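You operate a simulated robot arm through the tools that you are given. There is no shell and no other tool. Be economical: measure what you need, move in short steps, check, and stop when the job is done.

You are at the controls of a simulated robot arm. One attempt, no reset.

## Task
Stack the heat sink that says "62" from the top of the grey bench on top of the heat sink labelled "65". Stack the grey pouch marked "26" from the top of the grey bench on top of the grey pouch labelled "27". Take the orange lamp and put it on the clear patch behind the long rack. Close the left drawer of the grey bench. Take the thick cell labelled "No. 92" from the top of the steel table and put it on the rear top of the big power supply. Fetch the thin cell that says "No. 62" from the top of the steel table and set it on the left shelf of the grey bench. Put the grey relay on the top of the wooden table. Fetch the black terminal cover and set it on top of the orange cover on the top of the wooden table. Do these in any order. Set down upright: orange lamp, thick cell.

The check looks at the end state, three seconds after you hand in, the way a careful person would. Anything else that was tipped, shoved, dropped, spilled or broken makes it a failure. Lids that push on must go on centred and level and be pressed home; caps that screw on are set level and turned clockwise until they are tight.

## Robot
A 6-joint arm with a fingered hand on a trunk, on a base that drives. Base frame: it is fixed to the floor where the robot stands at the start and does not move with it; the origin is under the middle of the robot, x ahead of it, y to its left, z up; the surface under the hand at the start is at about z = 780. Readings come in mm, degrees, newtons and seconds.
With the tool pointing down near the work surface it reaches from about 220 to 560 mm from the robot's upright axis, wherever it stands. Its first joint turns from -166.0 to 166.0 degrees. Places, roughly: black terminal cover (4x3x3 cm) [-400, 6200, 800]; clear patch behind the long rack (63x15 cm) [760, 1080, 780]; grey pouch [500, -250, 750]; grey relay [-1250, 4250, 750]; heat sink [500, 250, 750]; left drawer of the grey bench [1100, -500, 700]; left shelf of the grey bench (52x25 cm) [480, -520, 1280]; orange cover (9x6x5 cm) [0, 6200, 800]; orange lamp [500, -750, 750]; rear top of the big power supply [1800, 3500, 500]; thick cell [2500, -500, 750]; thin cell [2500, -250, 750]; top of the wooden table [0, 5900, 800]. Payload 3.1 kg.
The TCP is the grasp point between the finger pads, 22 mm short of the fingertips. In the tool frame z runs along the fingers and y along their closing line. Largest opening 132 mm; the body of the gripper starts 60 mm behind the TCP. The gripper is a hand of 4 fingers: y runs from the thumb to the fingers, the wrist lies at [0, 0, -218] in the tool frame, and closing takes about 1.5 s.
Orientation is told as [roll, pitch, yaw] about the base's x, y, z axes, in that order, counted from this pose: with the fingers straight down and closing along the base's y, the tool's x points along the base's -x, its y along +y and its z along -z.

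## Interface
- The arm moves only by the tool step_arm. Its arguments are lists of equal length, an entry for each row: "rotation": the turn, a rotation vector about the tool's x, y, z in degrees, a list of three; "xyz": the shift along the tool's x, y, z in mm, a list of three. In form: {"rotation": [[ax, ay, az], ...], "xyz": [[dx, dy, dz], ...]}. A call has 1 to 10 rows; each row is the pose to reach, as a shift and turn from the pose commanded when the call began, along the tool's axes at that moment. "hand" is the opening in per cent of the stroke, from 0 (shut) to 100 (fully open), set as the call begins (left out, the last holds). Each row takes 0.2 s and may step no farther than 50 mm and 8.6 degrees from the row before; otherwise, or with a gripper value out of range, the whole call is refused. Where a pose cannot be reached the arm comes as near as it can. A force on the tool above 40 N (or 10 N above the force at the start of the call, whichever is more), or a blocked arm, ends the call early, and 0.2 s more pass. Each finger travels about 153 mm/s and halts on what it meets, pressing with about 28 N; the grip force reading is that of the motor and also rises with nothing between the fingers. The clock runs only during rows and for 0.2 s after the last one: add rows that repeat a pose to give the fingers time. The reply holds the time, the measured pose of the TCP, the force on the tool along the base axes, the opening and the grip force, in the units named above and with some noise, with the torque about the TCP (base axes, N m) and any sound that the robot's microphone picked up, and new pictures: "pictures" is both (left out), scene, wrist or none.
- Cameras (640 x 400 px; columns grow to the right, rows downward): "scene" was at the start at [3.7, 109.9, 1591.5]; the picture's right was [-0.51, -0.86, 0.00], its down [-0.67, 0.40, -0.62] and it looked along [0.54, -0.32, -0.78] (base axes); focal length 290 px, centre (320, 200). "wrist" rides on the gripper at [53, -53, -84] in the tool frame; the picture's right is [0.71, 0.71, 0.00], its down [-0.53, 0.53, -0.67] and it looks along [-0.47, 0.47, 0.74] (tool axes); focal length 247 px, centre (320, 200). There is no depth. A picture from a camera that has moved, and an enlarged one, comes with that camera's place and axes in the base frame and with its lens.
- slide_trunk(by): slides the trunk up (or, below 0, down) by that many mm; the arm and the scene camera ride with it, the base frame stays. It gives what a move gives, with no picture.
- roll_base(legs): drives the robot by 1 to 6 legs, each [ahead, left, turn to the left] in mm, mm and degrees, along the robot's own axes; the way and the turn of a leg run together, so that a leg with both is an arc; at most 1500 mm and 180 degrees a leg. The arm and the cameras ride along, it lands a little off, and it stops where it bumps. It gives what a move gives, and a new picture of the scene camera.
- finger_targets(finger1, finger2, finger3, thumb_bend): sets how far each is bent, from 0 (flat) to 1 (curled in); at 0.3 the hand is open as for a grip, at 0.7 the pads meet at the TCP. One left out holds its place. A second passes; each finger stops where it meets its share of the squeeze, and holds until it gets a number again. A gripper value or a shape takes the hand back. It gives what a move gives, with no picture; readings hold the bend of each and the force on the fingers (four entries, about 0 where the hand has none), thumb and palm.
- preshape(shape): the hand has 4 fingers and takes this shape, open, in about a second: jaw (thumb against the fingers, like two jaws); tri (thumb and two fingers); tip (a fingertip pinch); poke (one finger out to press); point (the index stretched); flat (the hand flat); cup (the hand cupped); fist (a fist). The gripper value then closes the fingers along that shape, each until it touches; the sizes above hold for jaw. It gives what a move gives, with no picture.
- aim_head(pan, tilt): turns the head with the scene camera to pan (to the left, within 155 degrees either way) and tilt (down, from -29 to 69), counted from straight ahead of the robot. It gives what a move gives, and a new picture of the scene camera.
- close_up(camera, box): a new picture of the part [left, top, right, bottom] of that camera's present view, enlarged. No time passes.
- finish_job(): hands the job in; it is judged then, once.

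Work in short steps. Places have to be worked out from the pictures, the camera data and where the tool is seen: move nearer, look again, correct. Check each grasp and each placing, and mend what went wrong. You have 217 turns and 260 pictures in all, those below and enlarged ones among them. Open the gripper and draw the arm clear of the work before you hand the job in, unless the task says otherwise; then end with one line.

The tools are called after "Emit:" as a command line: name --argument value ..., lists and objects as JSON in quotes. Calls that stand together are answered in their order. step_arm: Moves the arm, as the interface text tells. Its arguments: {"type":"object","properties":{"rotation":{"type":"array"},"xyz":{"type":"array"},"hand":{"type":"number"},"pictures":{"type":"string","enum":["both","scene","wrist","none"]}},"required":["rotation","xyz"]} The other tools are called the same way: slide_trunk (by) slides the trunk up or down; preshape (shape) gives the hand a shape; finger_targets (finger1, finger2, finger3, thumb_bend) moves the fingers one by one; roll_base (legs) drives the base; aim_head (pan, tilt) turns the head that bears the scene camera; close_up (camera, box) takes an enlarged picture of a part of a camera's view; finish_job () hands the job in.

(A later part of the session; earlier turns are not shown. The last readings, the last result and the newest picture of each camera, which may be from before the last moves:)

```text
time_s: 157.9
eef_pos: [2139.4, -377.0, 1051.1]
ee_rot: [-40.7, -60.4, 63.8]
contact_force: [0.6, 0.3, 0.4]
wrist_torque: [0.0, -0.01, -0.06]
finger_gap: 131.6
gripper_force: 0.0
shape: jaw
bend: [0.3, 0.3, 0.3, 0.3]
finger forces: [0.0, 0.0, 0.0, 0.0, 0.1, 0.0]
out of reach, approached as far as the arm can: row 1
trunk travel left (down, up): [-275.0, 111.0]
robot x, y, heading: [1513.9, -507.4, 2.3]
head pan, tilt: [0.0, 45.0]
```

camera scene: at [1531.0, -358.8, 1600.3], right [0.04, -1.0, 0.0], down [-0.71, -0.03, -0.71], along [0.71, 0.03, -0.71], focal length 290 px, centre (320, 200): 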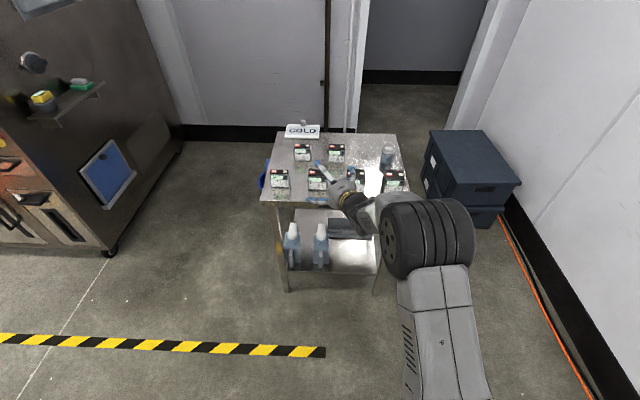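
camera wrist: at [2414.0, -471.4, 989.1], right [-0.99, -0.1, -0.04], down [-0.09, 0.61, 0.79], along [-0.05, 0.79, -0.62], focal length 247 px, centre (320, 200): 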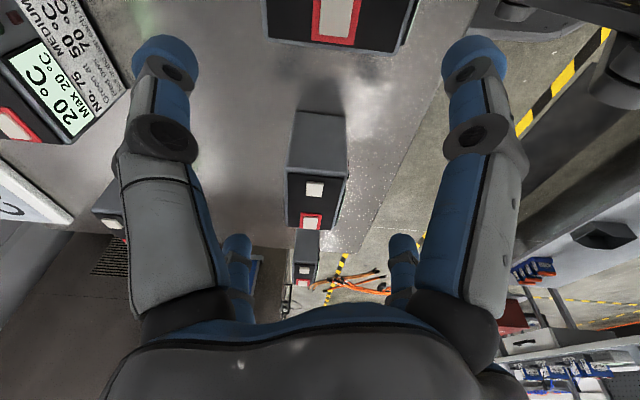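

Now swing right 9.5° to azimuth ≈9.6.

Emit:
step_arm --xyz '[[6.2, -15.4, -1], [12.5, -30.9, -2.5]]' --rotation '[[4.13, 1.53, 1.78], [8.26, 3.06, 3.56]]' --pictures "none"

Emit:
close_up --camera "scene" --box '[280, 160, 480, 290]'

```text
time_s: 158.5
eef_pos: [2146.6, -411.2, 1050.9]
ee_rot: [-40.6, -60.3, 54.1]
contact_force: [-0.1, -0.5, 0.3]
wrist_torque: [0.03, 0.03, 0.02]
finger_gap: 132.0
gripper_force: 0.2
shape: jaw
bend: [0.3, 0.3, 0.3, 0.3]
finger forces: [0.1, 0.1, 0.0, 0.0, 0.0, 0.0]
trunk travel left (down, up): [-275.0, 111.0]
robot x, y, heading: [1516.7, -504.1, 2.4]
head pan, tilt: [0.0, 45.0]
```

```text
3.08 times, centred on (380, 225) of scene
camera zoom: at [1531.1, -358.7, 1600.3], right [0.04, -1.0, 0.0], down [-0.71, -0.03, -0.71], along [0.71, 0.03, -0.71], focal length 893 px, centre (135, 123)
```

zoom: 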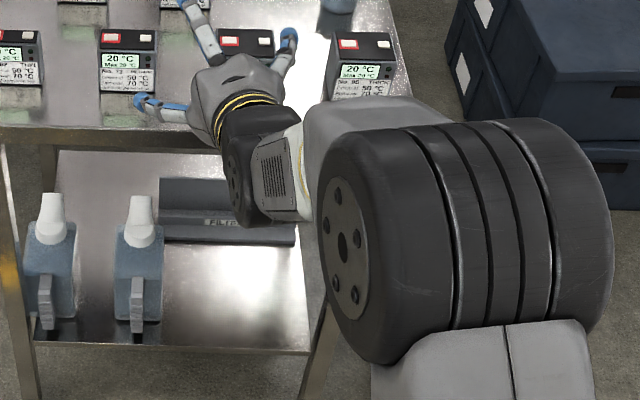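

J5's axis now looks lateral. I go down with the axis falling mid-step.

Emit:
step_arm --xyz '[[21.4, 7.9, -1.2], [42.5, 15.7, -4.8], [69.9, 25.9, -13.1], [95.9, 35.5, -25.5], [120, 44.5, -41.6]]' --rotation '[[-2.08, 5.62, 0], [-4.16, 11.24, 0], [-6.94, 18.7, 0], [-9.72, 26.2, 0], [-12.5, 33.7, 0]]' --pictures "none"

Emit:
close_up --camera "scene" --box '[280, 160, 480, 290]'

```text
time_s: 159.7
eef_pos: [2060.2, -423.9, 947.9]
ee_rot: [-12.2, -29.6, 33.1]
contact_force: [-0.4, 0.1, -0.1]
wrist_torque: [-0.01, -0.02, -0.03]
finger_gap: 132.1
gripper_force: 0.0
shape: jaw
bend: [0.3, 0.3, 0.3, 0.3]
finger forces: [0.0, 0.0, 0.0, 0.1, 0.0, 0.1]
trunk travel left (down, up): [-275.0, 111.0]
robot x, y, heading: [1517.5, -508.6, 2.4]
head pan, tilt: [0.0, 45.0]
```

```text
3.08 times, centred on (380, 225) of scene
camera zoom: at [1531.0, -358.7, 1600.3], right [0.04, -1.0, 0.0], down [-0.71, -0.03, -0.71], along [0.71, 0.03, -0.71], focal length 893 px, centre (135, 123)
```

zoom: 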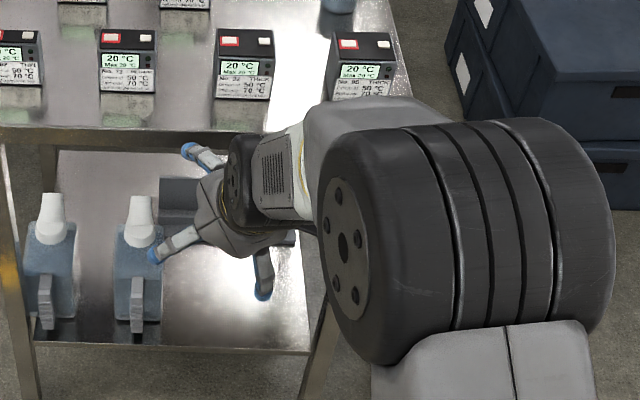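

The wrist is back in the normal branch. I finish levelling to tool-down.

Emit:
step_arm --xyz '[[28.4, 10.5, -2.1], [56.2, 20.9, -8.4], [83, 30.9, -18.8], [107.5, 40, -32.7]]' --rotation '[[-2.78, 7.49, 0], [-5.57, 15, 0], [-8.35, 22.5, 0], [-11.07, 29.8, 0]]' --pictures "none"

```text
time_s: 160.7
eef_pos: [1946.2, -442.6, 916.4]
ee_rot: [0.0, -0.1, 30.0]
contact_force: [0.0, -0.1, 1.3]
wrist_torque: [-0.03, 0.01, 0.01]
finger_gap: 131.9
gripper_force: 0.1
shape: jaw
bend: [0.3, 0.3, 0.3, 0.3]
finger forces: [0.1, 0.0, 0.0, 0.0, 0.0, 0.1]
trunk travel left (down, up): [-275.0, 111.0]
robot x, y, heading: [1521.3, -508.9, 2.2]
head pan, tilt: [0.0, 45.0]
```

Levelled. I yaw to 90° (closing along x) with some lift, then drive up to the table.

Emit:
step_arm --xyz '[[0, 0, -20], [0, 0, -40], [0, 0, -60], [0, 0, -70], [0, 0, -70], [0, 0, -70], [0, 0, -70], [0, 0, -70]]' --rotation '[[0, 0, -7.8], [0, 0, -15.6], [0, 0, -23.4], [0, 0, -31.2], [0, 0, -39], [0, 0, -46.8], [0, 0, -54.6], [0, 0, -62]]' --pictures "none"

Emit:
roll_base --legs '[[475, 255, -2]]'

```text
time_s: 162.5
eef_pos: [1947.3, -442.6, 986.0]
ee_rot: [-0.2, 0.2, 91.9]
contact_force: [-0.3, 0.1, 0.4]
wrist_torque: [0.03, -0.01, -0.02]
finger_gap: 131.9
gripper_force: 0.1
shape: jaw
bend: [0.3, 0.3, 0.3, 0.3]
finger forces: [0.0, 0.1, 0.1, 0.0, 0.0, 0.1]
trunk travel left (down, up): [-275.0, 111.0]
robot x, y, heading: [1517.7, -507.8, 2.4]
head pan, tilt: [0.0, 45.0]
```

```text
time_s: 165.7
eef_pos: [2420.3, -200.7, 984.8]
ee_rot: [-0.1, 0.2, 89.5]
contact_force: [-0.2, -0.3, -0.2]
wrist_torque: [0.02, 0.0, -0.02]
finger_gap: 132.1
gripper_force: 0.1
shape: jaw
bend: [0.3, 0.3, 0.3, 0.3]
finger forces: [0.0, 0.0, 0.1, 0.1, 0.0, 0.0]
trunk travel left (down, up): [-275.0, 111.0]
robot x, y, heading: [1989.5, -249.4, -0.2]
head pan, tilt: [0.0, 45.0]
camera scene: at [2008.2, -100.2, 1600.3], right [0.0, -1.0, 0.0], down [-0.71, 0.0, -0.71], along [0.71, 0.0, -0.71], focal length 290 px, centre (320, 200)
```

scene: 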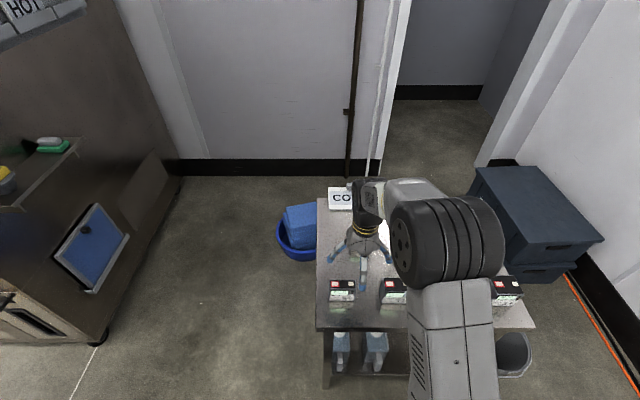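

I move over cell 62 and look with the wrist camera.

Emit:
step_arm --xyz '[[-41, 0, 25]]' --rotation '[[0, 0, 0]]' --pictures "wrist"

Emit:
close_up --camera "scene" --box '[310, 260, 410, 320]'

```text
time_s: 166.1
eef_pos: [2422.8, -159.5, 961.8]
ee_rot: [-0.2, 0.4, 89.4]
contact_force: [-0.9, -0.5, -0.2]
wrist_torque: [0.0, 0.0, -0.01]
finger_gap: 132.1
gripper_force: 0.0
shape: jaw
bend: [0.3, 0.3, 0.3, 0.3]
finger forces: [0.1, 0.0, 0.1, 0.1, 0.0, 0.0]
trunk travel left (down, up): [-275.0, 111.0]
robot x, y, heading: [1982.6, -249.3, -0.4]
head pan, tilt: [0.0, 45.0]
camera wrist: at [2474.5, -213.1, 1046.4], right [-0.71, -0.7, 0.0], down [-0.52, 0.54, 0.66], along [-0.47, 0.47, -0.75], focal length 247 px, centre (320, 200)
```

wrist: 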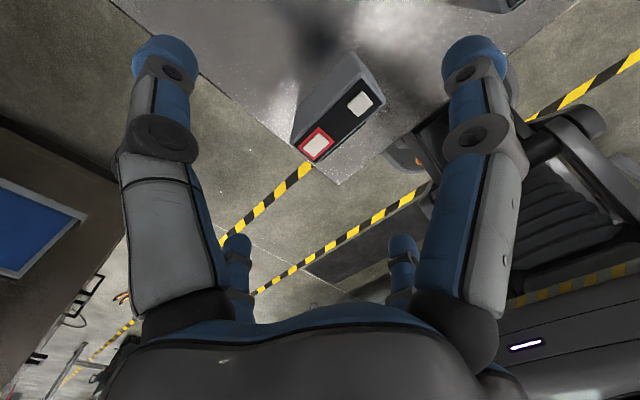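

```text
6.40 times, centred on (360, 290) of scene
camera zoom: at [2008.3, -98.5, 1600.1], right [0.0, -1.0, 0.0], down [-0.71, 0.0, -0.71], along [0.71, 0.0, -0.71], focal length 1858 px, centre (64, -376)
```

zoom: 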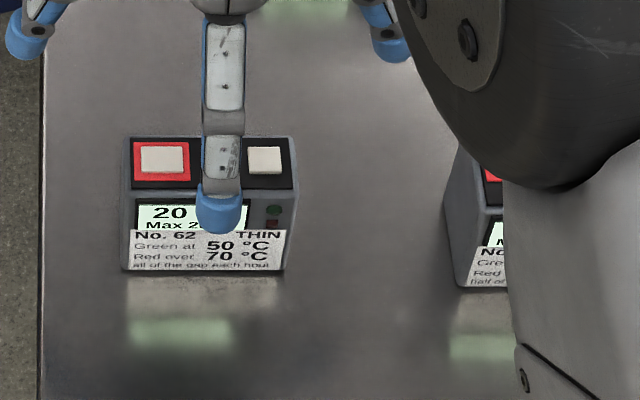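

I refine with an enlarged wrist view.

Emit:
close_up --camera "wrist" --box '[260, 30, 420, 190]'

```text
2.50 times, centred on (340, 110) of wrist
camera zoom: at [2474.5, -213.1, 1046.4], right [-0.71, -0.7, 0.0], down [-0.52, 0.54, 0.66], along [-0.47, 0.47, -0.75], focal length 617 px, centre (270, 425)
```

zoom: 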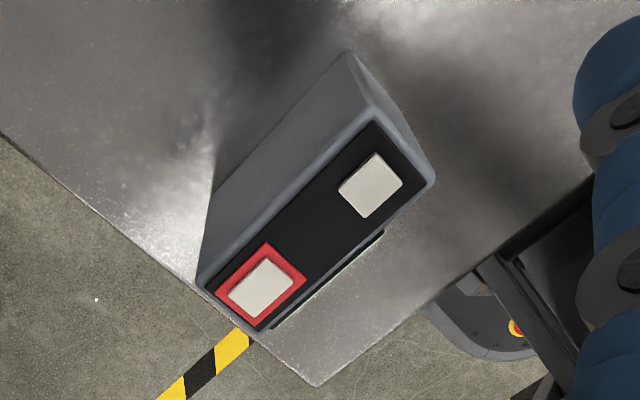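

Cell 62's top is at z≈869, centre (2409,-163), 26 mm thick along x. I descend over it.

Emit:
step_arm --xyz '[[4, 13.5, 40], [4, 13.5, 80]]' --rotation '[[0, 0, -1], [0, 0, -1]]' --pictures "wrist"

Emit:
close_up --camera "scene" --box '[310, 240, 410, 320]'

```text
time_s: 166.7
eef_pos: [2409.9, -164.8, 879.9]
ee_rot: [-0.3, 0.2, 90.3]
contact_force: [0.9, -0.5, -0.3]
wrist_torque: [-0.03, 0.04, 0.0]
finger_gap: 132.1
gripper_force: 0.1
shape: jaw
bend: [0.3, 0.3, 0.3, 0.3]
finger forces: [0.1, 0.1, 0.1, 0.0, 0.0, 0.0]
trunk travel left (down, up): [-275.0, 111.0]
robot x, y, heading: [1988.8, -245.3, 0.1]
head pan, tilt: [0.0, 45.0]
camera wrist: at [2462.8, -218.4, 964.9], right [-0.7, -0.71, 0.0], down [-0.53, 0.52, 0.66], along [-0.47, 0.47, -0.75], focal length 247 px, centre (320, 200)
```

wrist: 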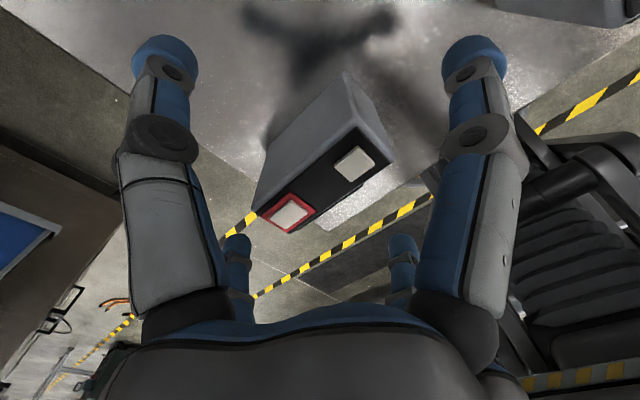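

```text
5.00 times, centred on (360, 280) of scene
camera zoom: at [2008.4, -100.6, 1600.3], right [0.0, -1.0, 0.0], down [-0.71, 0.0, -0.71], along [0.71, 0.0, -0.71], focal length 1451 px, centre (120, -200)
```

zoom: 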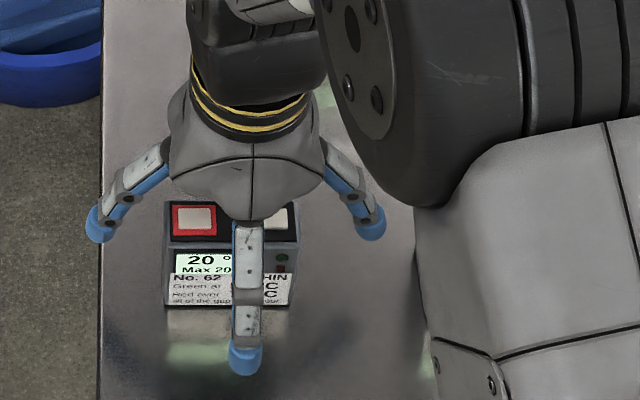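

The fingers straddle it well on all sides. Down 28 mm and close.

Emit:
step_arm --xyz '[[0, 0, 15], [0, 0, 28], [0, 0, 28]]' --rotation '[[0, 0, 0], [0, 0, 0], [0, 0, 0]]' --pictures "none"

Emit:
step_arm --xyz '[[0, 0, 0], [0, 0, 0], [0, 0, 0], [0, 0, 0], [0, 0, 0], [0, 0, 0], [0, 0, 0], [0, 0, 0]]' --rotation '[[0, 0, 0], [0, 0, 0], [0, 0, 0], [0, 0, 0], [0, 0, 0], [0, 0, 0], [0, 0, 0], [0, 0, 0]]' --hand 0 --pictures "wrist"

```text
time_s: 167.4
eef_pos: [2409.9, -166.3, 852.7]
ee_rot: [-0.2, 0.2, 90.5]
contact_force: [0.3, 0.6, 0.3]
wrist_torque: [0.0, -0.01, 0.01]
finger_gap: 131.8
gripper_force: 0.0
shape: jaw
bend: [0.3, 0.3, 0.3, 0.3]
finger forces: [0.0, 0.1, 0.0, 0.0, 0.0, 0.1]
trunk travel left (down, up): [-275.0, 111.0]
robot x, y, heading: [1988.8, -252.7, -0.1]
head pan, tilt: [0.0, 45.0]
```

```text
time_s: 169.2
eef_pos: [2409.8, -166.4, 852.6]
ee_rot: [-0.2, 0.3, 90.3]
contact_force: [-0.3, -0.8, -0.2]
wrist_torque: [-0.02, -0.01, -0.04]
finger_gap: 38.8
gripper_force: 28.0
shape: jaw
bend: [0.37, 0.76, 0.34, 0.7]
finger forces: [24.9, 25.6, 24.8, 0.0, 25.8, 0.0]
trunk travel left (down, up): [-275.0, 111.0]
robot x, y, heading: [1990.8, -249.1, -0.0]
head pan, tilt: [0.0, 45.0]
camera wrist: at [2462.5, -219.0, 937.8], right [-0.7, -0.71, 0.0], down [-0.53, 0.52, 0.66], along [-0.47, 0.47, -0.75], focal length 247 px, centre (320, 200)
```

wrist: 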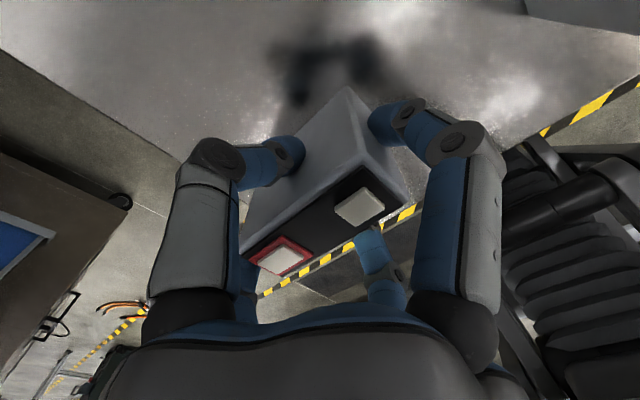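

All four digits hold it. Lift gently.

Emit:
step_arm --xyz '[[0, 0, -20], [0, 0, -60], [0, 0, -100]]' --rotation '[[0, 0, 0], [0, 0, 0], [0, 0, 0]]' --pictures "wrist"

Emit:
close_up --camera "scene" --box '[290, 170, 430, 320]'

```text
time_s: 170.1
eef_pos: [2407.5, -164.2, 952.5]
ee_rot: [-0.2, 0.1, 90.4]
contact_force: [-0.5, 0.0, -2.5]
wrist_torque: [-0.02, 0.02, 0.03]
finger_gap: 38.7
gripper_force: 28.4
shape: jaw
bend: [0.37, 0.76, 0.34, 0.7]
finger forces: [24.9, 25.6, 24.9, 0.0, 26.1, 0.0]
trunk travel left (down, up): [-275.0, 111.0]
robot x, y, heading: [1988.8, -250.0, 0.1]
head pan, tilt: [0.0, 45.0]
camera wrist: at [2460.9, -217.3, 1036.8], right [-0.7, -0.71, 0.0], down [-0.53, 0.52, 0.66], along [-0.47, 0.47, -0.75], focal length 247 px, centre (320, 200)
```

wrist: 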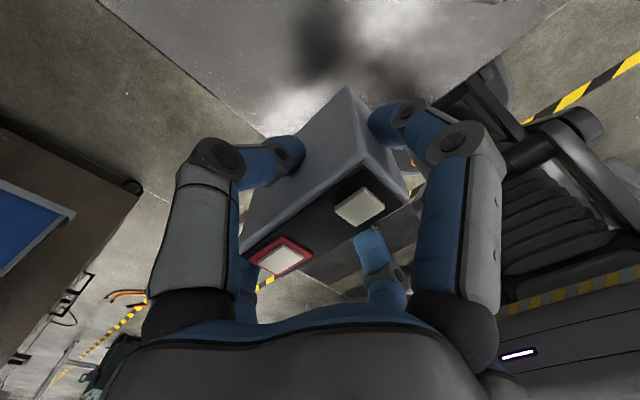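

```text
2.67 times, centred on (360, 245) of scene
camera zoom: at [2007.2, -100.5, 1600.3], right [0.0, -1.0, 0.0], down [-0.71, 0.0, -0.71], along [0.71, 0.0, -0.71], focal length 774 px, centre (213, 80)
```

zoom: 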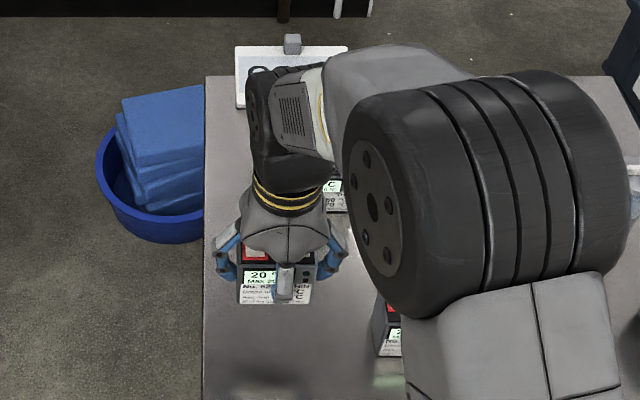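

Cell held. I drive back around to the bench's right end, staying clear, and raise the trunk.

Emit:
roll_base --legs '[[-340, 0, 0], [0, -1060, 0], [0, 0, 90], [0, 1150, 0]]'

Emit:
slide_trunk --by 111

Emit:
aim_head --pan 5 --tilt 40

```text
time_s: 186.6
eef_pos: [424.2, -923.6, 950.4]
ee_rot: [-0.3, 0.3, -177.1]
contact_force: [-0.4, -0.5, -3.9]
wrist_torque: [0.01, -0.09, -0.01]
finger_gap: 38.6
gripper_force: 27.9
shape: jaw
bend: [0.37, 0.76, 0.34, 0.7]
finger forces: [25.0, 25.6, 25.2, 0.0, 25.8, 0.0]
trunk travel left (down, up): [-275.0, 111.0]
robot x, y, heading: [526.0, -1343.8, 92.6]
head pan, tilt: [0.0, 45.0]
camera scene: at [376.7, -1324.5, 1600.3], right [1.0, 0.04, 0.0], down [0.03, -0.71, -0.71], along [-0.03, 0.71, -0.71], focal length 290 px, centre (320, 200)
```

scene: 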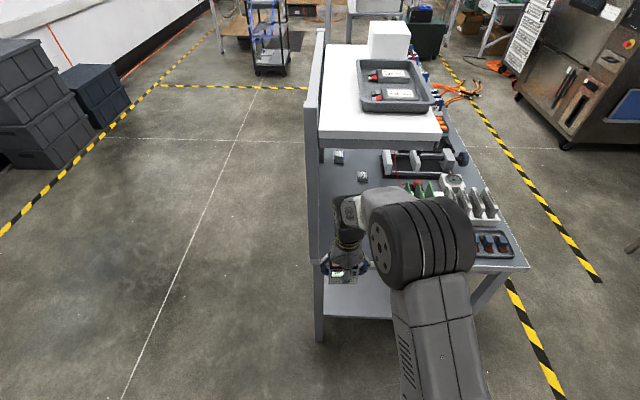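

```text
time_s: 188.1
eef_pos: [424.8, -925.7, 1062.0]
ee_rot: [-0.1, 0.2, -177.2]
contact_force: [0.7, -0.2, -3.3]
wrist_torque: [-0.02, -0.01, 0.02]
finger_gap: 38.6
gripper_force: 27.6
shape: jaw
bend: [0.37, 0.76, 0.34, 0.7]
finger forces: [25.2, 25.5, 25.1, 0.1, 25.9, 0.0]
trunk travel left (down, up): [-386.0, 0.0]
robot x, y, heading: [526.4, -1339.6, 92.4]
head pan, tilt: [0.0, 45.0]
```

```text
time_s: 188.7
eef_pos: [424.7, -925.7, 1061.4]
ee_rot: [-0.2, 0.2, -177.1]
contact_force: [0.8, 0.7, -3.0]
wrist_torque: [-0.01, -0.04, -0.02]
finger_gap: 38.8
gripper_force: 28.0
shape: jaw
bend: [0.37, 0.76, 0.34, 0.7]
finger forces: [25.3, 25.5, 25.2, 0.1, 25.8, 0.0]
trunk travel left (down, up): [-386.0, 0.0]
robot x, y, heading: [529.5, -1342.6, 92.3]
head pan, tilt: [5.0, 40.0]
camera scene: at [369.9, -1322.1, 1718.2], right [0.99, 0.13, 0.0], down [0.08, -0.64, -0.77], along [-0.1, 0.76, -0.64], focal length 290 px, centre (320, 200)
```

scene: 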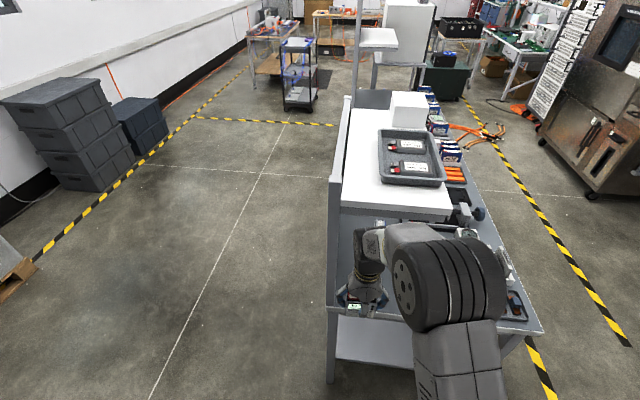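

Free strip on the shelf's near end is ~80 mm deep (y≈-803…-722), x≈355–600. I test raising the hand.

Emit:
step_arm --xyz '[[0, 0, -40], [0, 0, -80], [0, 0, -120], [0, 0, -160], [0, 0, -200]]' --rotation '[[0, 0, 0], [0, 0, 0], [0, 0, 0], [0, 0, 0], [0, 0, 0]]' --pictures "none"

```text
time_s: 189.9
eef_pos: [425.1, -927.1, 1263.1]
ee_rot: [-0.1, 0.3, -177.3]
contact_force: [0.0, 0.5, -3.6]
wrist_torque: [-0.01, 0.0, 0.0]
finger_gap: 38.8
gripper_force: 27.8
shape: jaw
bend: [0.37, 0.76, 0.34, 0.7]
finger forces: [25.1, 25.5, 25.2, 0.1, 25.9, 0.0]
trunk travel left (down, up): [-386.0, 0.0]
robot x, y, heading: [527.8, -1341.9, 92.4]
head pan, tilt: [5.0, 40.0]
```

Emit:
step_arm --xyz '[[0, 0, -40], [0, 0, -80], [0, 0, -110], [0, 0, -130]]' --rotation '[[0, 0, 0], [0, 0, 0], [0, 0, 0], [0, 0, 0]]' --pictures "wrist"

```text
time_s: 190.9
eef_pos: [423.2, -927.6, 1393.4]
ee_rot: [-0.1, 0.4, -177.2]
contact_force: [0.1, -0.3, -3.4]
wrist_torque: [0.01, -0.03, 0.02]
finger_gap: 38.8
gripper_force: 28.1
shape: jaw
bend: [0.37, 0.76, 0.34, 0.7]
finger forces: [24.9, 25.4, 25.1, 0.1, 25.8, 0.0]
trunk travel left (down, up): [-386.0, 0.0]
robot x, y, heading: [526.5, -1338.8, 92.9]
head pan, tilt: [5.0, 40.0]
camera wrist: at [472.9, -872.1, 1478.3], right [0.74, -0.67, 0.0], down [-0.5, -0.55, 0.67], along [-0.45, -0.49, -0.75], focal length 247 px, centre (320, 200)
```

wrist: 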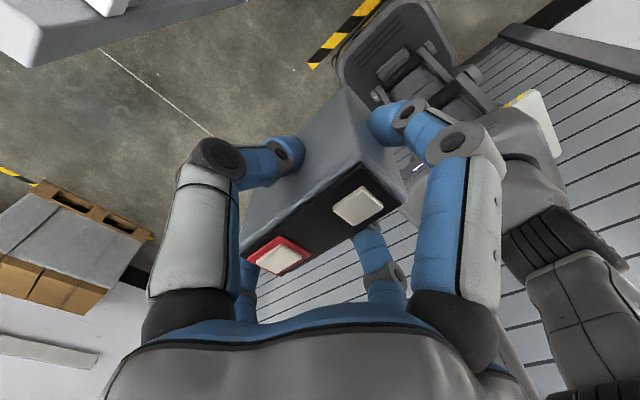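

Height is fine (cell bottom ≈1337). I drive forward to bring it over the shelf's near strip.

Emit:
roll_base --legs '[[150, 0, -2.6]]'

Emit:
step_arm --xyz '[[0, 0, 0]]' --rotation '[[0, 0, 0]]' --pictures "wrist"

```text
time_s: 192.3
eef_pos: [438.4, -771.1, 1395.3]
ee_rot: [-0.3, 0.3, -179.6]
contact_force: [-0.3, 0.2, -3.9]
wrist_torque: [-0.02, -0.01, -0.02]
finger_gap: 38.5
gripper_force: 29.1
shape: jaw
bend: [0.37, 0.76, 0.34, 0.7]
finger forces: [25.0, 25.4, 25.2, 0.0, 25.9, 0.1]
trunk travel left (down, up): [-386.0, 0.0]
robot x, y, heading: [523.4, -1187.1, 89.9]
head pan, tilt: [5.0, 40.0]
camera scene: at [367.8, -1163.7, 1718.3], right [1.0, 0.09, 0.0], down [0.06, -0.64, -0.77], along [-0.07, 0.76, -0.64], focal length 290 px, centre (320, 200)
```

scene: 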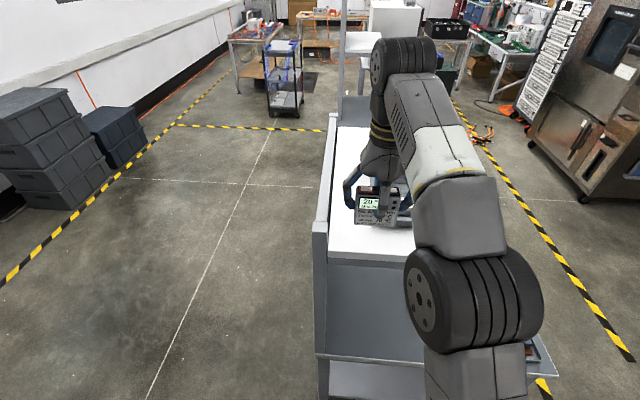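

```text
time_s: 192.7
eef_pos: [438.5, -772.4, 1393.3]
ee_rot: [-0.2, 0.2, -179.7]
contact_force: [0.1, 0.9, -3.7]
wrist_torque: [0.03, -0.02, -0.01]
finger_gap: 38.8
gripper_force: 28.1
shape: jaw
bend: [0.37, 0.76, 0.34, 0.7]
finger forces: [25.0, 25.4, 25.1, 0.0, 25.9, 0.1]
trunk travel left (down, up): [-386.0, 0.0]
robot x, y, heading: [525.6, -1191.7, 89.7]
head pan, tilt: [5.0, 40.0]
camera wrist: at [490.9, -720.2, 1479.0], right [0.71, -0.7, 0.0], down [-0.53, -0.53, 0.66], along [-0.47, -0.47, -0.75], focal length 247 px, centre (320, 200)
```

wrist: 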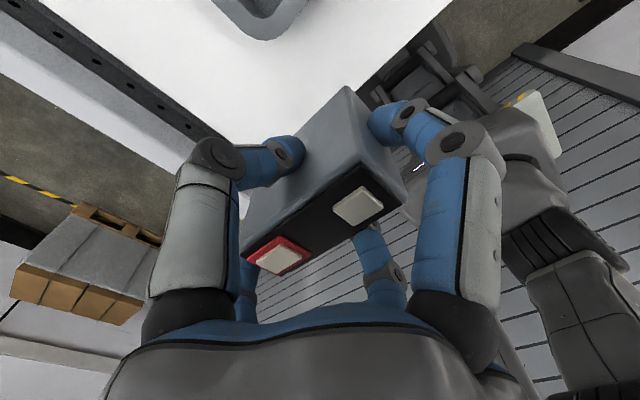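

Tray edge is at y≈-715 and shelf edge at y≈-785; I place the cell centre at y≈-756. Shift +16 in y and descend partway.

Emit:
step_arm --xyz '[[0, -16, 0], [0, -16, 20], [0, -16, 38]]' --rotation '[[0, 0, 0], [0, 0, 0], [0, 0, 0]]' --pictures "both"

Emit:
close_up --camera "scene" --box '[310, 140, 450, 280]'

```text
time_s: 193.5
eef_pos: [438.5, -754.1, 1356.3]
ee_rot: [-0.2, 0.2, -179.6]
contact_force: [0.8, 0.6, -3.3]
wrist_torque: [-0.03, -0.03, -0.02]
finger_gap: 38.8
gripper_force: 27.7
shape: jaw
bend: [0.37, 0.76, 0.34, 0.7]
finger forces: [25.1, 25.4, 25.1, 0.0, 25.9, 0.0]
out of reach, approached as far as the arm can: row 1
trunk travel left (down, up): [-386.0, 0.0]
robot x, y, heading: [525.9, -1194.3, 89.8]
head pan, tilt: [5.0, 40.0]
camera scene: at [367.7, -1162.8, 1718.2], right [1.0, 0.09, 0.0], down [0.06, -0.64, -0.77], along [-0.07, 0.76, -0.64], focal length 290 px, centre (320, 200)
camera wrist: at [491.3, -701.8, 1440.7], right [0.71, -0.7, 0.0], down [-0.53, -0.53, 0.66], along [-0.47, -0.47, -0.75], focal length 247 px, centre (320, 200)
```

scene: 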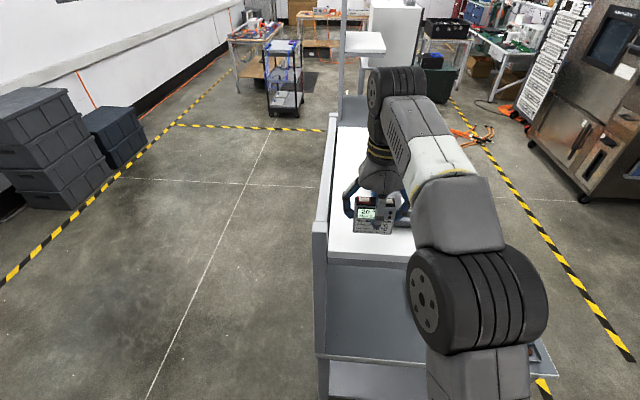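
wrist: 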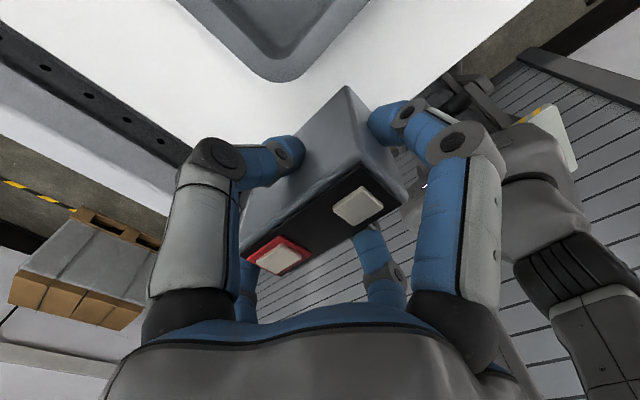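

```text
2.86 times, centred on (380, 210) of scene
camera zoom: at [367.7, -1162.8, 1718.2], right [1.0, 0.09, 0.0], down [0.06, -0.64, -0.77], along [-0.07, 0.76, -0.64], focal length 829 px, centre (149, 171)
```

zoom: 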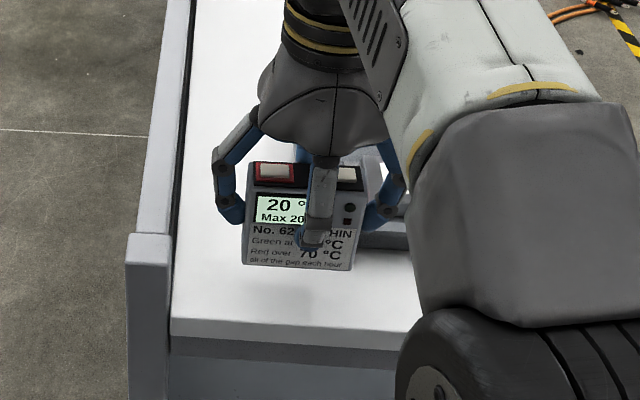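

Clear of the tray. I inch down to contact.

Emit:
step_arm --xyz '[[0, 1, 8], [0, 1, 13], [0, 1, 16], [0, 1, 18], [0, 1, 20], [0, 1, 22], [0, 1, 24]]' --rotation '[[0, 0, 0], [0, 0, 0], [0, 0, 0], [0, 0, 0], [0, 0, 0], [0, 0, 0], [0, 0, 0]]' --pictures "none"

```text
time_s: 195.1
eef_pos: [438.2, -756.6, 1329.9]
ee_rot: [-0.2, 0.2, -179.6]
contact_force: [-0.3, 0.5, -2.3]
wrist_torque: [0.0, -0.01, -0.03]
finger_gap: 38.6
gripper_force: 28.5
shape: jaw
bend: [0.37, 0.76, 0.34, 0.7]
finger forces: [25.0, 25.5, 25.1, 0.0, 25.9, 0.0]
trunk travel left (down, up): [-386.0, 0.0]
robot x, y, heading: [526.9, -1188.8, 89.8]
head pan, tilt: [5.0, 40.0]
```

Emit:
step_arm --xyz '[[0, 0, 2], [0, 0, 4], [0, 0, 6], [0, 0, 8], [0, 0, 10], [0, 0, 12]]' --rotation '[[0, 0, 0], [0, 0, 0], [0, 0, 0], [0, 0, 0], [0, 0, 0], [0, 0, 0]]' --pictures "wrist"

```text
time_s: 196.5
eef_pos: [438.3, -756.0, 1321.9]
ee_rot: [-0.6, 0.1, -179.7]
contact_force: [-0.8, 4.7, 20.1]
wrist_torque: [0.12, 0.07, 0.01]
finger_gap: 39.0
gripper_force: 27.9
shape: jaw
bend: [0.37, 0.76, 0.34, 0.7]
finger forces: [26.8, 27.3, 27.2, 0.0, 30.0, 0.1]
trunk travel left (down, up): [-386.0, 0.0]
robot x, y, heading: [528.6, -1193.3, 90.0]
head pan, tilt: [5.0, 40.0]
camera wrist: at [491.1, -704.2, 1406.7], right [0.71, -0.7, -0.01], down [-0.53, -0.54, 0.66], along [-0.47, -0.47, -0.75], focal length 247 px, centre (320, 200)
```

wrist: 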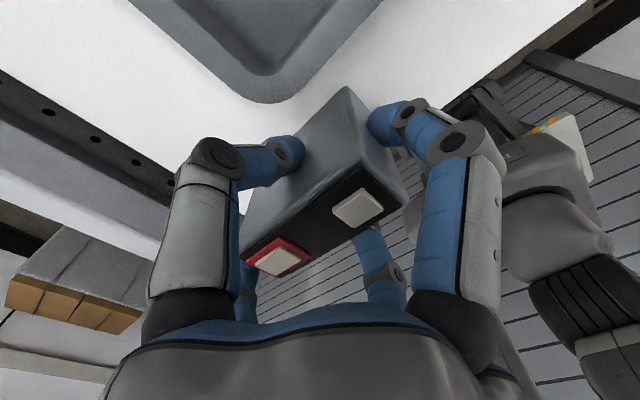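

Contact; I relieve and open only partway (to ~60 mm) to keep the thumb off the tray, then rise.

Emit:
step_arm --xyz '[[0, 0, -3]]' --rotation '[[0, 0, 0]]' --pictures "none"

Emit:
step_arm --xyz '[[0, 0, 0], [0, 0, 0], [0, 0, 0], [0, 0, 0]]' --rotation '[[0, 0, 0], [0, 0, 0], [0, 0, 0], [0, 0, 0]]' --hand 44 --pictures "wrist"

```text
time_s: 196.9
eef_pos: [438.4, -756.1, 1321.8]
ee_rot: [-0.1, 0.2, -179.8]
contact_force: [-2.0, 2.9, 4.8]
wrist_torque: [0.1, 0.12, -0.01]
finger_gap: 38.9
gripper_force: 27.6
shape: jaw
bend: [0.37, 0.76, 0.34, 0.7]
finger forces: [26.8, 26.9, 27.2, 0.0, 28.4, 0.0]
trunk travel left (down, up): [-386.0, 0.0]
robot x, y, heading: [524.8, -1186.8, 89.9]
head pan, tilt: [5.0, 40.0]
```

```text
time_s: 197.9
eef_pos: [438.1, -756.3, 1322.6]
ee_rot: [-0.2, 0.1, -179.7]
contact_force: [-2.7, -0.2, 2.5]
wrist_torque: [-0.01, 0.08, 0.01]
finger_gap: 62.3
gripper_force: 0.0
shape: jaw
bend: [0.36, 0.39, 0.34, 0.7]
finger forces: [2.5, 0.0, 4.3, 0.0, 0.1, 0.1]
trunk travel left (down, up): [-386.0, 0.0]
robot x, y, heading: [519.0, -1189.1, 89.9]
head pan, tilt: [5.0, 40.0]
camera wrist: at [490.8, -703.9, 1407.8], right [0.71, -0.7, 0.0], down [-0.53, -0.53, 0.66], along [-0.47, -0.47, -0.75], focal length 247 px, centre (320, 200)
```

wrist: 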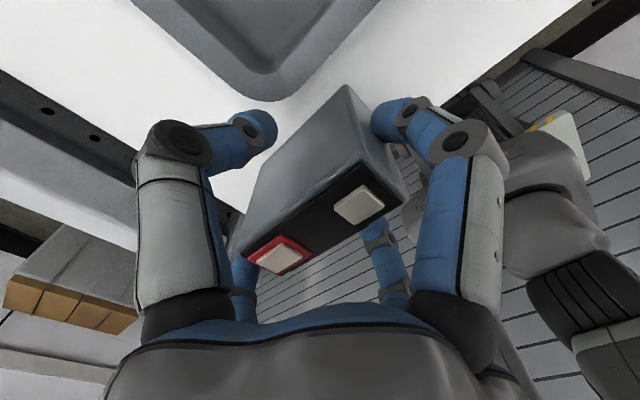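

Two outer fingers still touch lightly; I open just those.

Emit:
finger_targets --finger1 0.2 --finger3 0.2

Emit:
step_arm --xyz '[[0, 0, 0]]' --rotation '[[0, 0, 0]]' --pictures "wrist"

```text
time_s: 198.9
eef_pos: [439.0, -756.4, 1322.6]
ee_rot: [-0.2, 0.2, -179.7]
contact_force: [1.2, 0.4, -1.0]
wrist_torque: [-0.01, -0.04, 0.03]
finger_gap: 75.1
gripper_force: 0.5
shape: fingers
bend: [0.2, 0.39, 0.21, 0.7]
finger forces: [0.1, 0.0, 0.6, 0.0, 0.1, 0.1]
trunk travel left (down, up): [-386.0, 0.0]
robot x, y, heading: [523.8, -1187.7, 90.0]
head pan, tilt: [5.0, 40.0]
```

```text
time_s: 199.3
eef_pos: [439.9, -756.4, 1324.0]
ee_rot: [-0.3, 0.2, -179.8]
contact_force: [0.7, -0.5, 0.2]
wrist_torque: [0.03, 0.01, 0.01]
finger_gap: 74.9
gripper_force: 0.0
shape: fingers
bend: [0.2, 0.39, 0.21, 0.7]
finger forces: [0.0, 0.0, 0.8, 0.0, 0.1, 0.0]
trunk travel left (down, up): [-386.0, 0.0]
robot x, y, heading: [524.6, -1190.4, 89.8]
head pan, tilt: [5.0, 40.0]
camera wrist: at [491.5, -703.8, 1407.9], right [0.71, -0.7, 0.0], down [-0.53, -0.53, 0.66], along [-0.47, -0.47, -0.75], focal length 247 px, centre (320, 200)
```

wrist: 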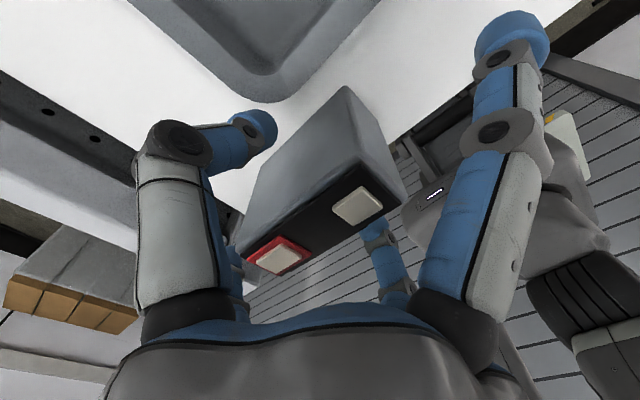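

Free now; I lift straight up and look.

Emit:
step_arm --xyz '[[0, 0, -8], [0, 0, -25], [0, 0, -45], [0, 0, -70]]' --rotation '[[0, 0, 0], [0, 0, 0], [0, 0, 0], [0, 0, 0]]' --pictures "both"

```text
time_s: 200.3
eef_pos: [435.8, -758.7, 1390.1]
ee_rot: [-0.2, 0.1, -179.6]
contact_force: [0.6, -0.2, -0.2]
wrist_torque: [0.03, 0.03, -0.03]
finger_gap: 75.2
gripper_force: 0.0
shape: fingers
bend: [0.2, 0.39, 0.2, 0.7]
finger forces: [0.1, 0.0, 0.0, 0.0, 0.0, 0.1]
trunk travel left (down, up): [-386.0, 0.0]
robot x, y, heading: [521.2, -1186.2, 89.8]
head pan, tilt: [5.0, 40.0]
camera scene: at [367.6, -1163.1, 1718.2], right [1.0, 0.09, 0.0], down [0.06, -0.64, -0.77], along [-0.07, 0.76, -0.64], focal length 290 px, centre (320, 200)
camera wrist: at [489.7, -705.7, 1475.3], right [0.71, -0.7, 0.0], down [-0.53, -0.53, 0.66], along [-0.47, -0.47, -0.75], focal length 247 px, centre (320, 200)
```

scene: 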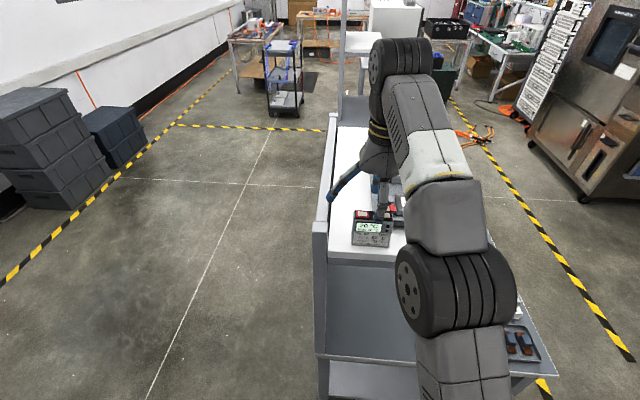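
wrist: 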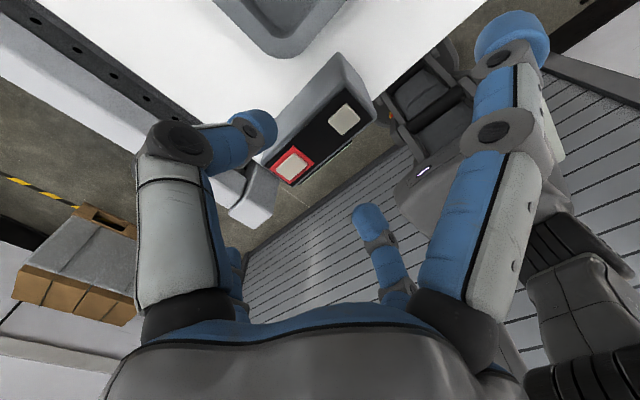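

Cell 62 stands on the shelf. I back away, reopen the hand, lower trunk and arm, and return to the steel table.

Emit:
roll_base --legs '[[-200, 0, 0]]'

Emit:
preshape --shape "jaw"

Emit:
slide_trunk --by -111

Emit:
step_arm --xyz '[[0, 0, 45], [0, 0, 90], [0, 0, 135], [0, 0, 180], [0, 0, 225], [0, 0, 270], [0, 0, 290]]' --rotation '[[0, 0, 0], [0, 0, 0], [0, 0, 0], [0, 0, 0], [0, 0, 0], [0, 0, 0], [0, 0, 0]]' --pictures "none" --hand 100

Emit:
roll_base --legs '[[0, -1130, 0], [0, 0, -90], [0, 900, 0], [330, 0, 0]]'

Emit:
aim_head --pan 0 --tilt 45

```text
time_s: 201.8
eef_pos: [436.9, -915.9, 1393.8]
ee_rot: [-0.5, 0.2, -179.5]
contact_force: [0.0, -0.8, -0.3]
wrist_torque: [0.03, 0.04, 0.0]
finger_gap: 74.9
gripper_force: 0.0
shape: fingers
bend: [0.2, 0.39, 0.2, 0.7]
finger forces: [0.0, 0.1, 0.0, 0.1, 0.1, 0.1]
trunk travel left (down, up): [-386.0, 0.0]
robot x, y, heading: [523.0, -1341.5, 89.9]
head pan, tilt: [5.0, 40.0]
stopped in leg 1: the robot was blocked; the commanded pose is now the measured one
camera scene: at [367.7, -1322.9, 1718.4], right [1.0, 0.09, 0.0], down [0.06, -0.64, -0.77], along [-0.07, 0.77, -0.64], focal length 290 px, centre (320, 200)
```

scene: 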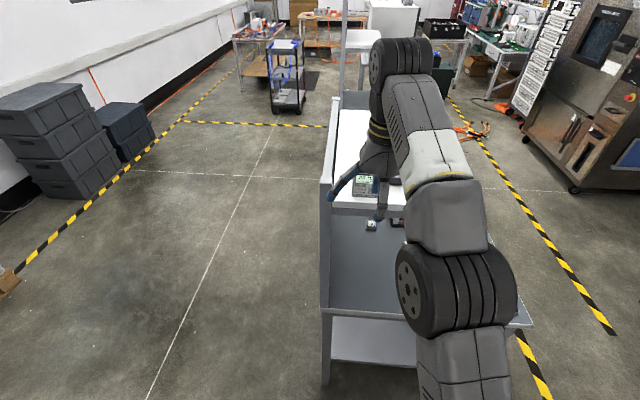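

```text
time_s: 202.7
eef_pos: [437.0, -910.9, 1391.8]
ee_rot: [-0.2, 0.1, -179.8]
contact_force: [0.7, 0.2, 0.2]
wrist_torque: [0.0, 0.01, 0.0]
finger_gap: 132.1
gripper_force: 0.0
shape: jaw
bend: [0.3, 0.3, 0.3, 0.3]
finger forces: [0.0, 0.0, 0.0, 0.0, 0.0, 0.0]
trunk travel left (down, up): [-386.0, 0.0]
robot x, y, heading: [523.1, -1342.0, 90.0]
head pan, tilt: [5.0, 40.0]
```

```text
time_s: 204.1
eef_pos: [436.1, -909.6, 1279.4]
ee_rot: [-0.4, 0.1, -179.6]
contact_force: [-0.1, 0.4, 0.0]
wrist_torque: [0.04, 0.0, 0.0]
finger_gap: 131.9
gripper_force: 0.1
shape: jaw
bend: [0.3, 0.3, 0.3, 0.3]
finger forces: [0.0, 0.0, 0.0, 0.1, 0.0, 0.0]
trunk travel left (down, up): [-275.0, 111.0]
robot x, y, heading: [522.1, -1341.8, 89.9]
head pan, tilt: [5.0, 40.0]
```

```text
time_s: 205.7
eef_pos: [437.7, -909.4, 987.9]
ee_rot: [-0.4, 0.3, -179.6]
contact_force: [0.0, 0.0, 0.4]
wrist_torque: [0.0, -0.01, 0.01]
finger_gap: 131.9
gripper_force: 0.1
shape: jaw
bend: [0.3, 0.3, 0.3, 0.3]
finger forces: [0.0, 0.0, 0.0, 0.0, 0.0, 0.0]
trunk travel left (down, up): [-275.0, 111.0]
robot x, y, heading: [521.1, -1342.8, 89.8]
head pan, tilt: [5.0, 40.0]
```

```text
time_s: 221.4
eef_pos: [2418.9, -355.0, 988.5]
ee_rot: [-0.3, 0.2, 90.8]
contact_force: [0.1, -0.9, -0.7]
wrist_torque: [0.01, 0.01, -0.01]
finger_gap: 131.8
gripper_force: 0.1
shape: jaw
bend: [0.3, 0.3, 0.3, 0.3]
finger forces: [0.0, 0.0, 0.0, 0.0, 0.0, 0.1]
trunk travel left (down, up): [-275.0, 111.0]
robot x, y, heading: [1985.5, -443.9, 0.7]
head pan, tilt: [5.0, 40.0]
camera scene: at [2010.5, -288.2, 1607.2], right [0.09, -1.0, 0.0], down [-0.64, -0.06, -0.77], along [0.76, 0.07, -0.64], focal length 290 px, centre (320, 200)
```

scene: 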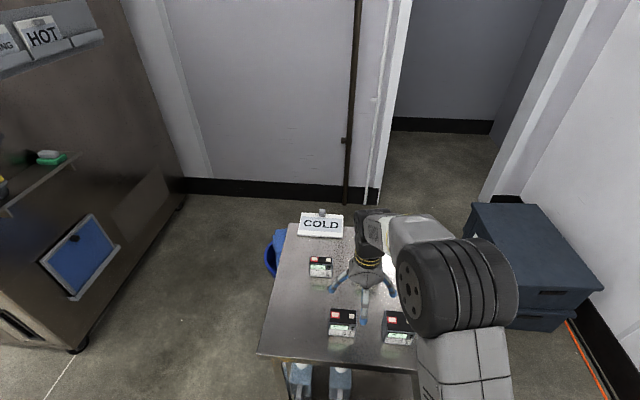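

```text
time_s: 222.0
eef_pos: [2419.1, -354.6, 990.0]
ee_rot: [-0.3, 0.2, 90.8]
contact_force: [0.7, 0.0, -0.5]
wrist_torque: [0.02, -0.03, 0.0]
finger_gap: 131.7
gripper_force: 0.1
shape: jaw
bend: [0.3, 0.3, 0.3, 0.3]
finger forces: [0.1, 0.1, 0.0, 0.0, 0.0, 0.1]
trunk travel left (down, up): [-275.0, 111.0]
robot x, y, heading: [1986.4, -441.0, 0.3]
head pan, tilt: [0.0, 45.0]
camera scene: at [2006.0, -295.6, 1599.9], right [0.01, -1.0, 0.0], down [-0.71, -0.01, -0.71], along [0.71, 0.01, -0.71], focal length 290 px, centre (320, 200)
```

scene: 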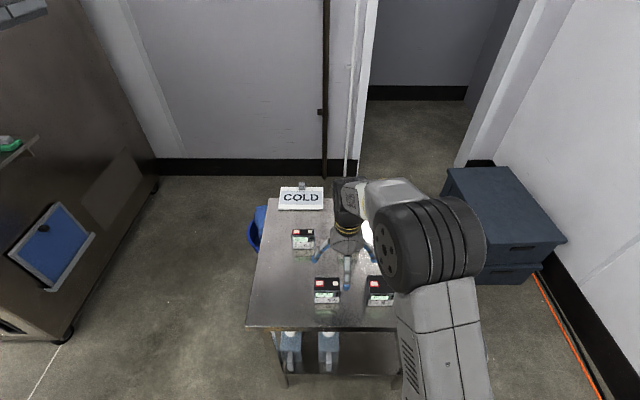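

I move over cell 92 at about (2411,-463) and check with the wrist camera.

Emit:
step_arm --xyz '[[40, 3, 0], [80, 6, 15], [108, 9, 25]]' --rotation '[[0, 0, 0], [0, 0, 0], [0, 0, 0]]' --pictures "wrist"

Emit:
close_up --camera "wrist" --box '[240, 20, 400, 180]'

Emit:
close_up --camera "scene" --box '[300, 240, 460, 340]'

```text
time_s: 222.8
eef_pos: [2404.0, -426.3, 958.6]
ee_rot: [-0.8, 2.5, 89.4]
contact_force: [0.1, 0.4, 0.3]
wrist_torque: [-0.02, 0.02, -0.02]
finger_gap: 131.8
gripper_force: 0.1
shape: jaw
bend: [0.3, 0.3, 0.3, 0.3]
finger forces: [0.0, 0.0, 0.0, 0.1, 0.0, 0.1]
out of reach, approached as far as the arm can: row 2, 3
trunk travel left (down, up): [-275.0, 111.0]
robot x, y, heading: [1986.5, -443.0, 0.3]
head pan, tilt: [0.0, 45.0]
camera wrist: at [2455.7, -477.2, 1045.4], right [-0.71, -0.7, 0.02], down [-0.53, 0.56, 0.64], along [-0.46, 0.44, -0.77], focal length 247 px, centre (320, 200)
```

wrist: 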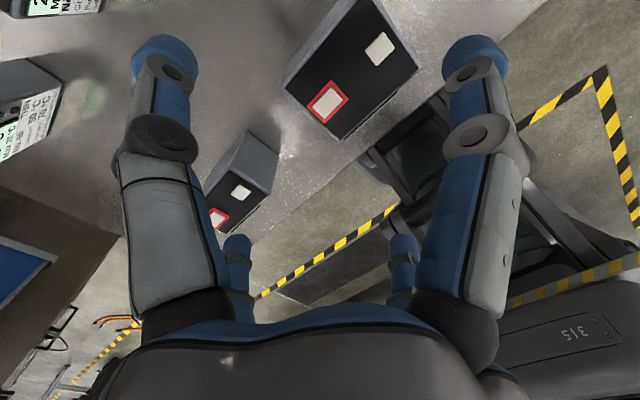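

```text
2.50 times, centred on (320, 100) of wrist
camera zoom: at [2455.7, -477.2, 1045.4], right [-0.71, -0.7, 0.02], down [-0.53, 0.56, 0.64], along [-0.46, 0.44, -0.77], focal length 617 px, centre (320, 450)
```

zoom: 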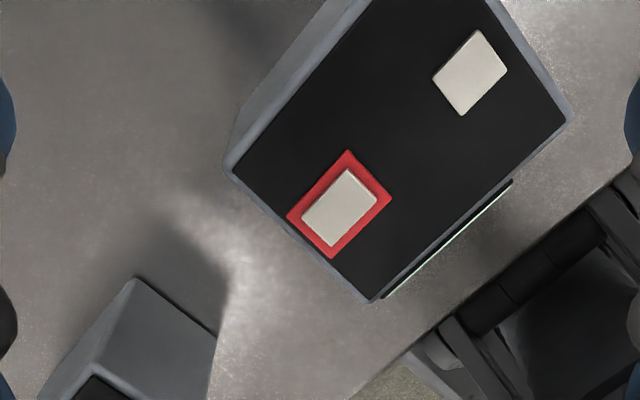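

```text
4.00 times, centred on (380, 290) of scene
camera zoom: at [2006.1, -296.7, 1600.0], right [0.01, -1.0, 0.0], down [-0.71, 0.0, -0.71], along [0.71, 0.01, -0.71], focal length 1161 px, centre (80, -160)
```

zoom: 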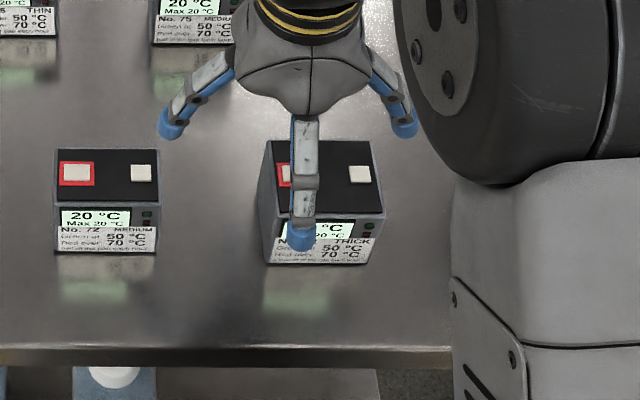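

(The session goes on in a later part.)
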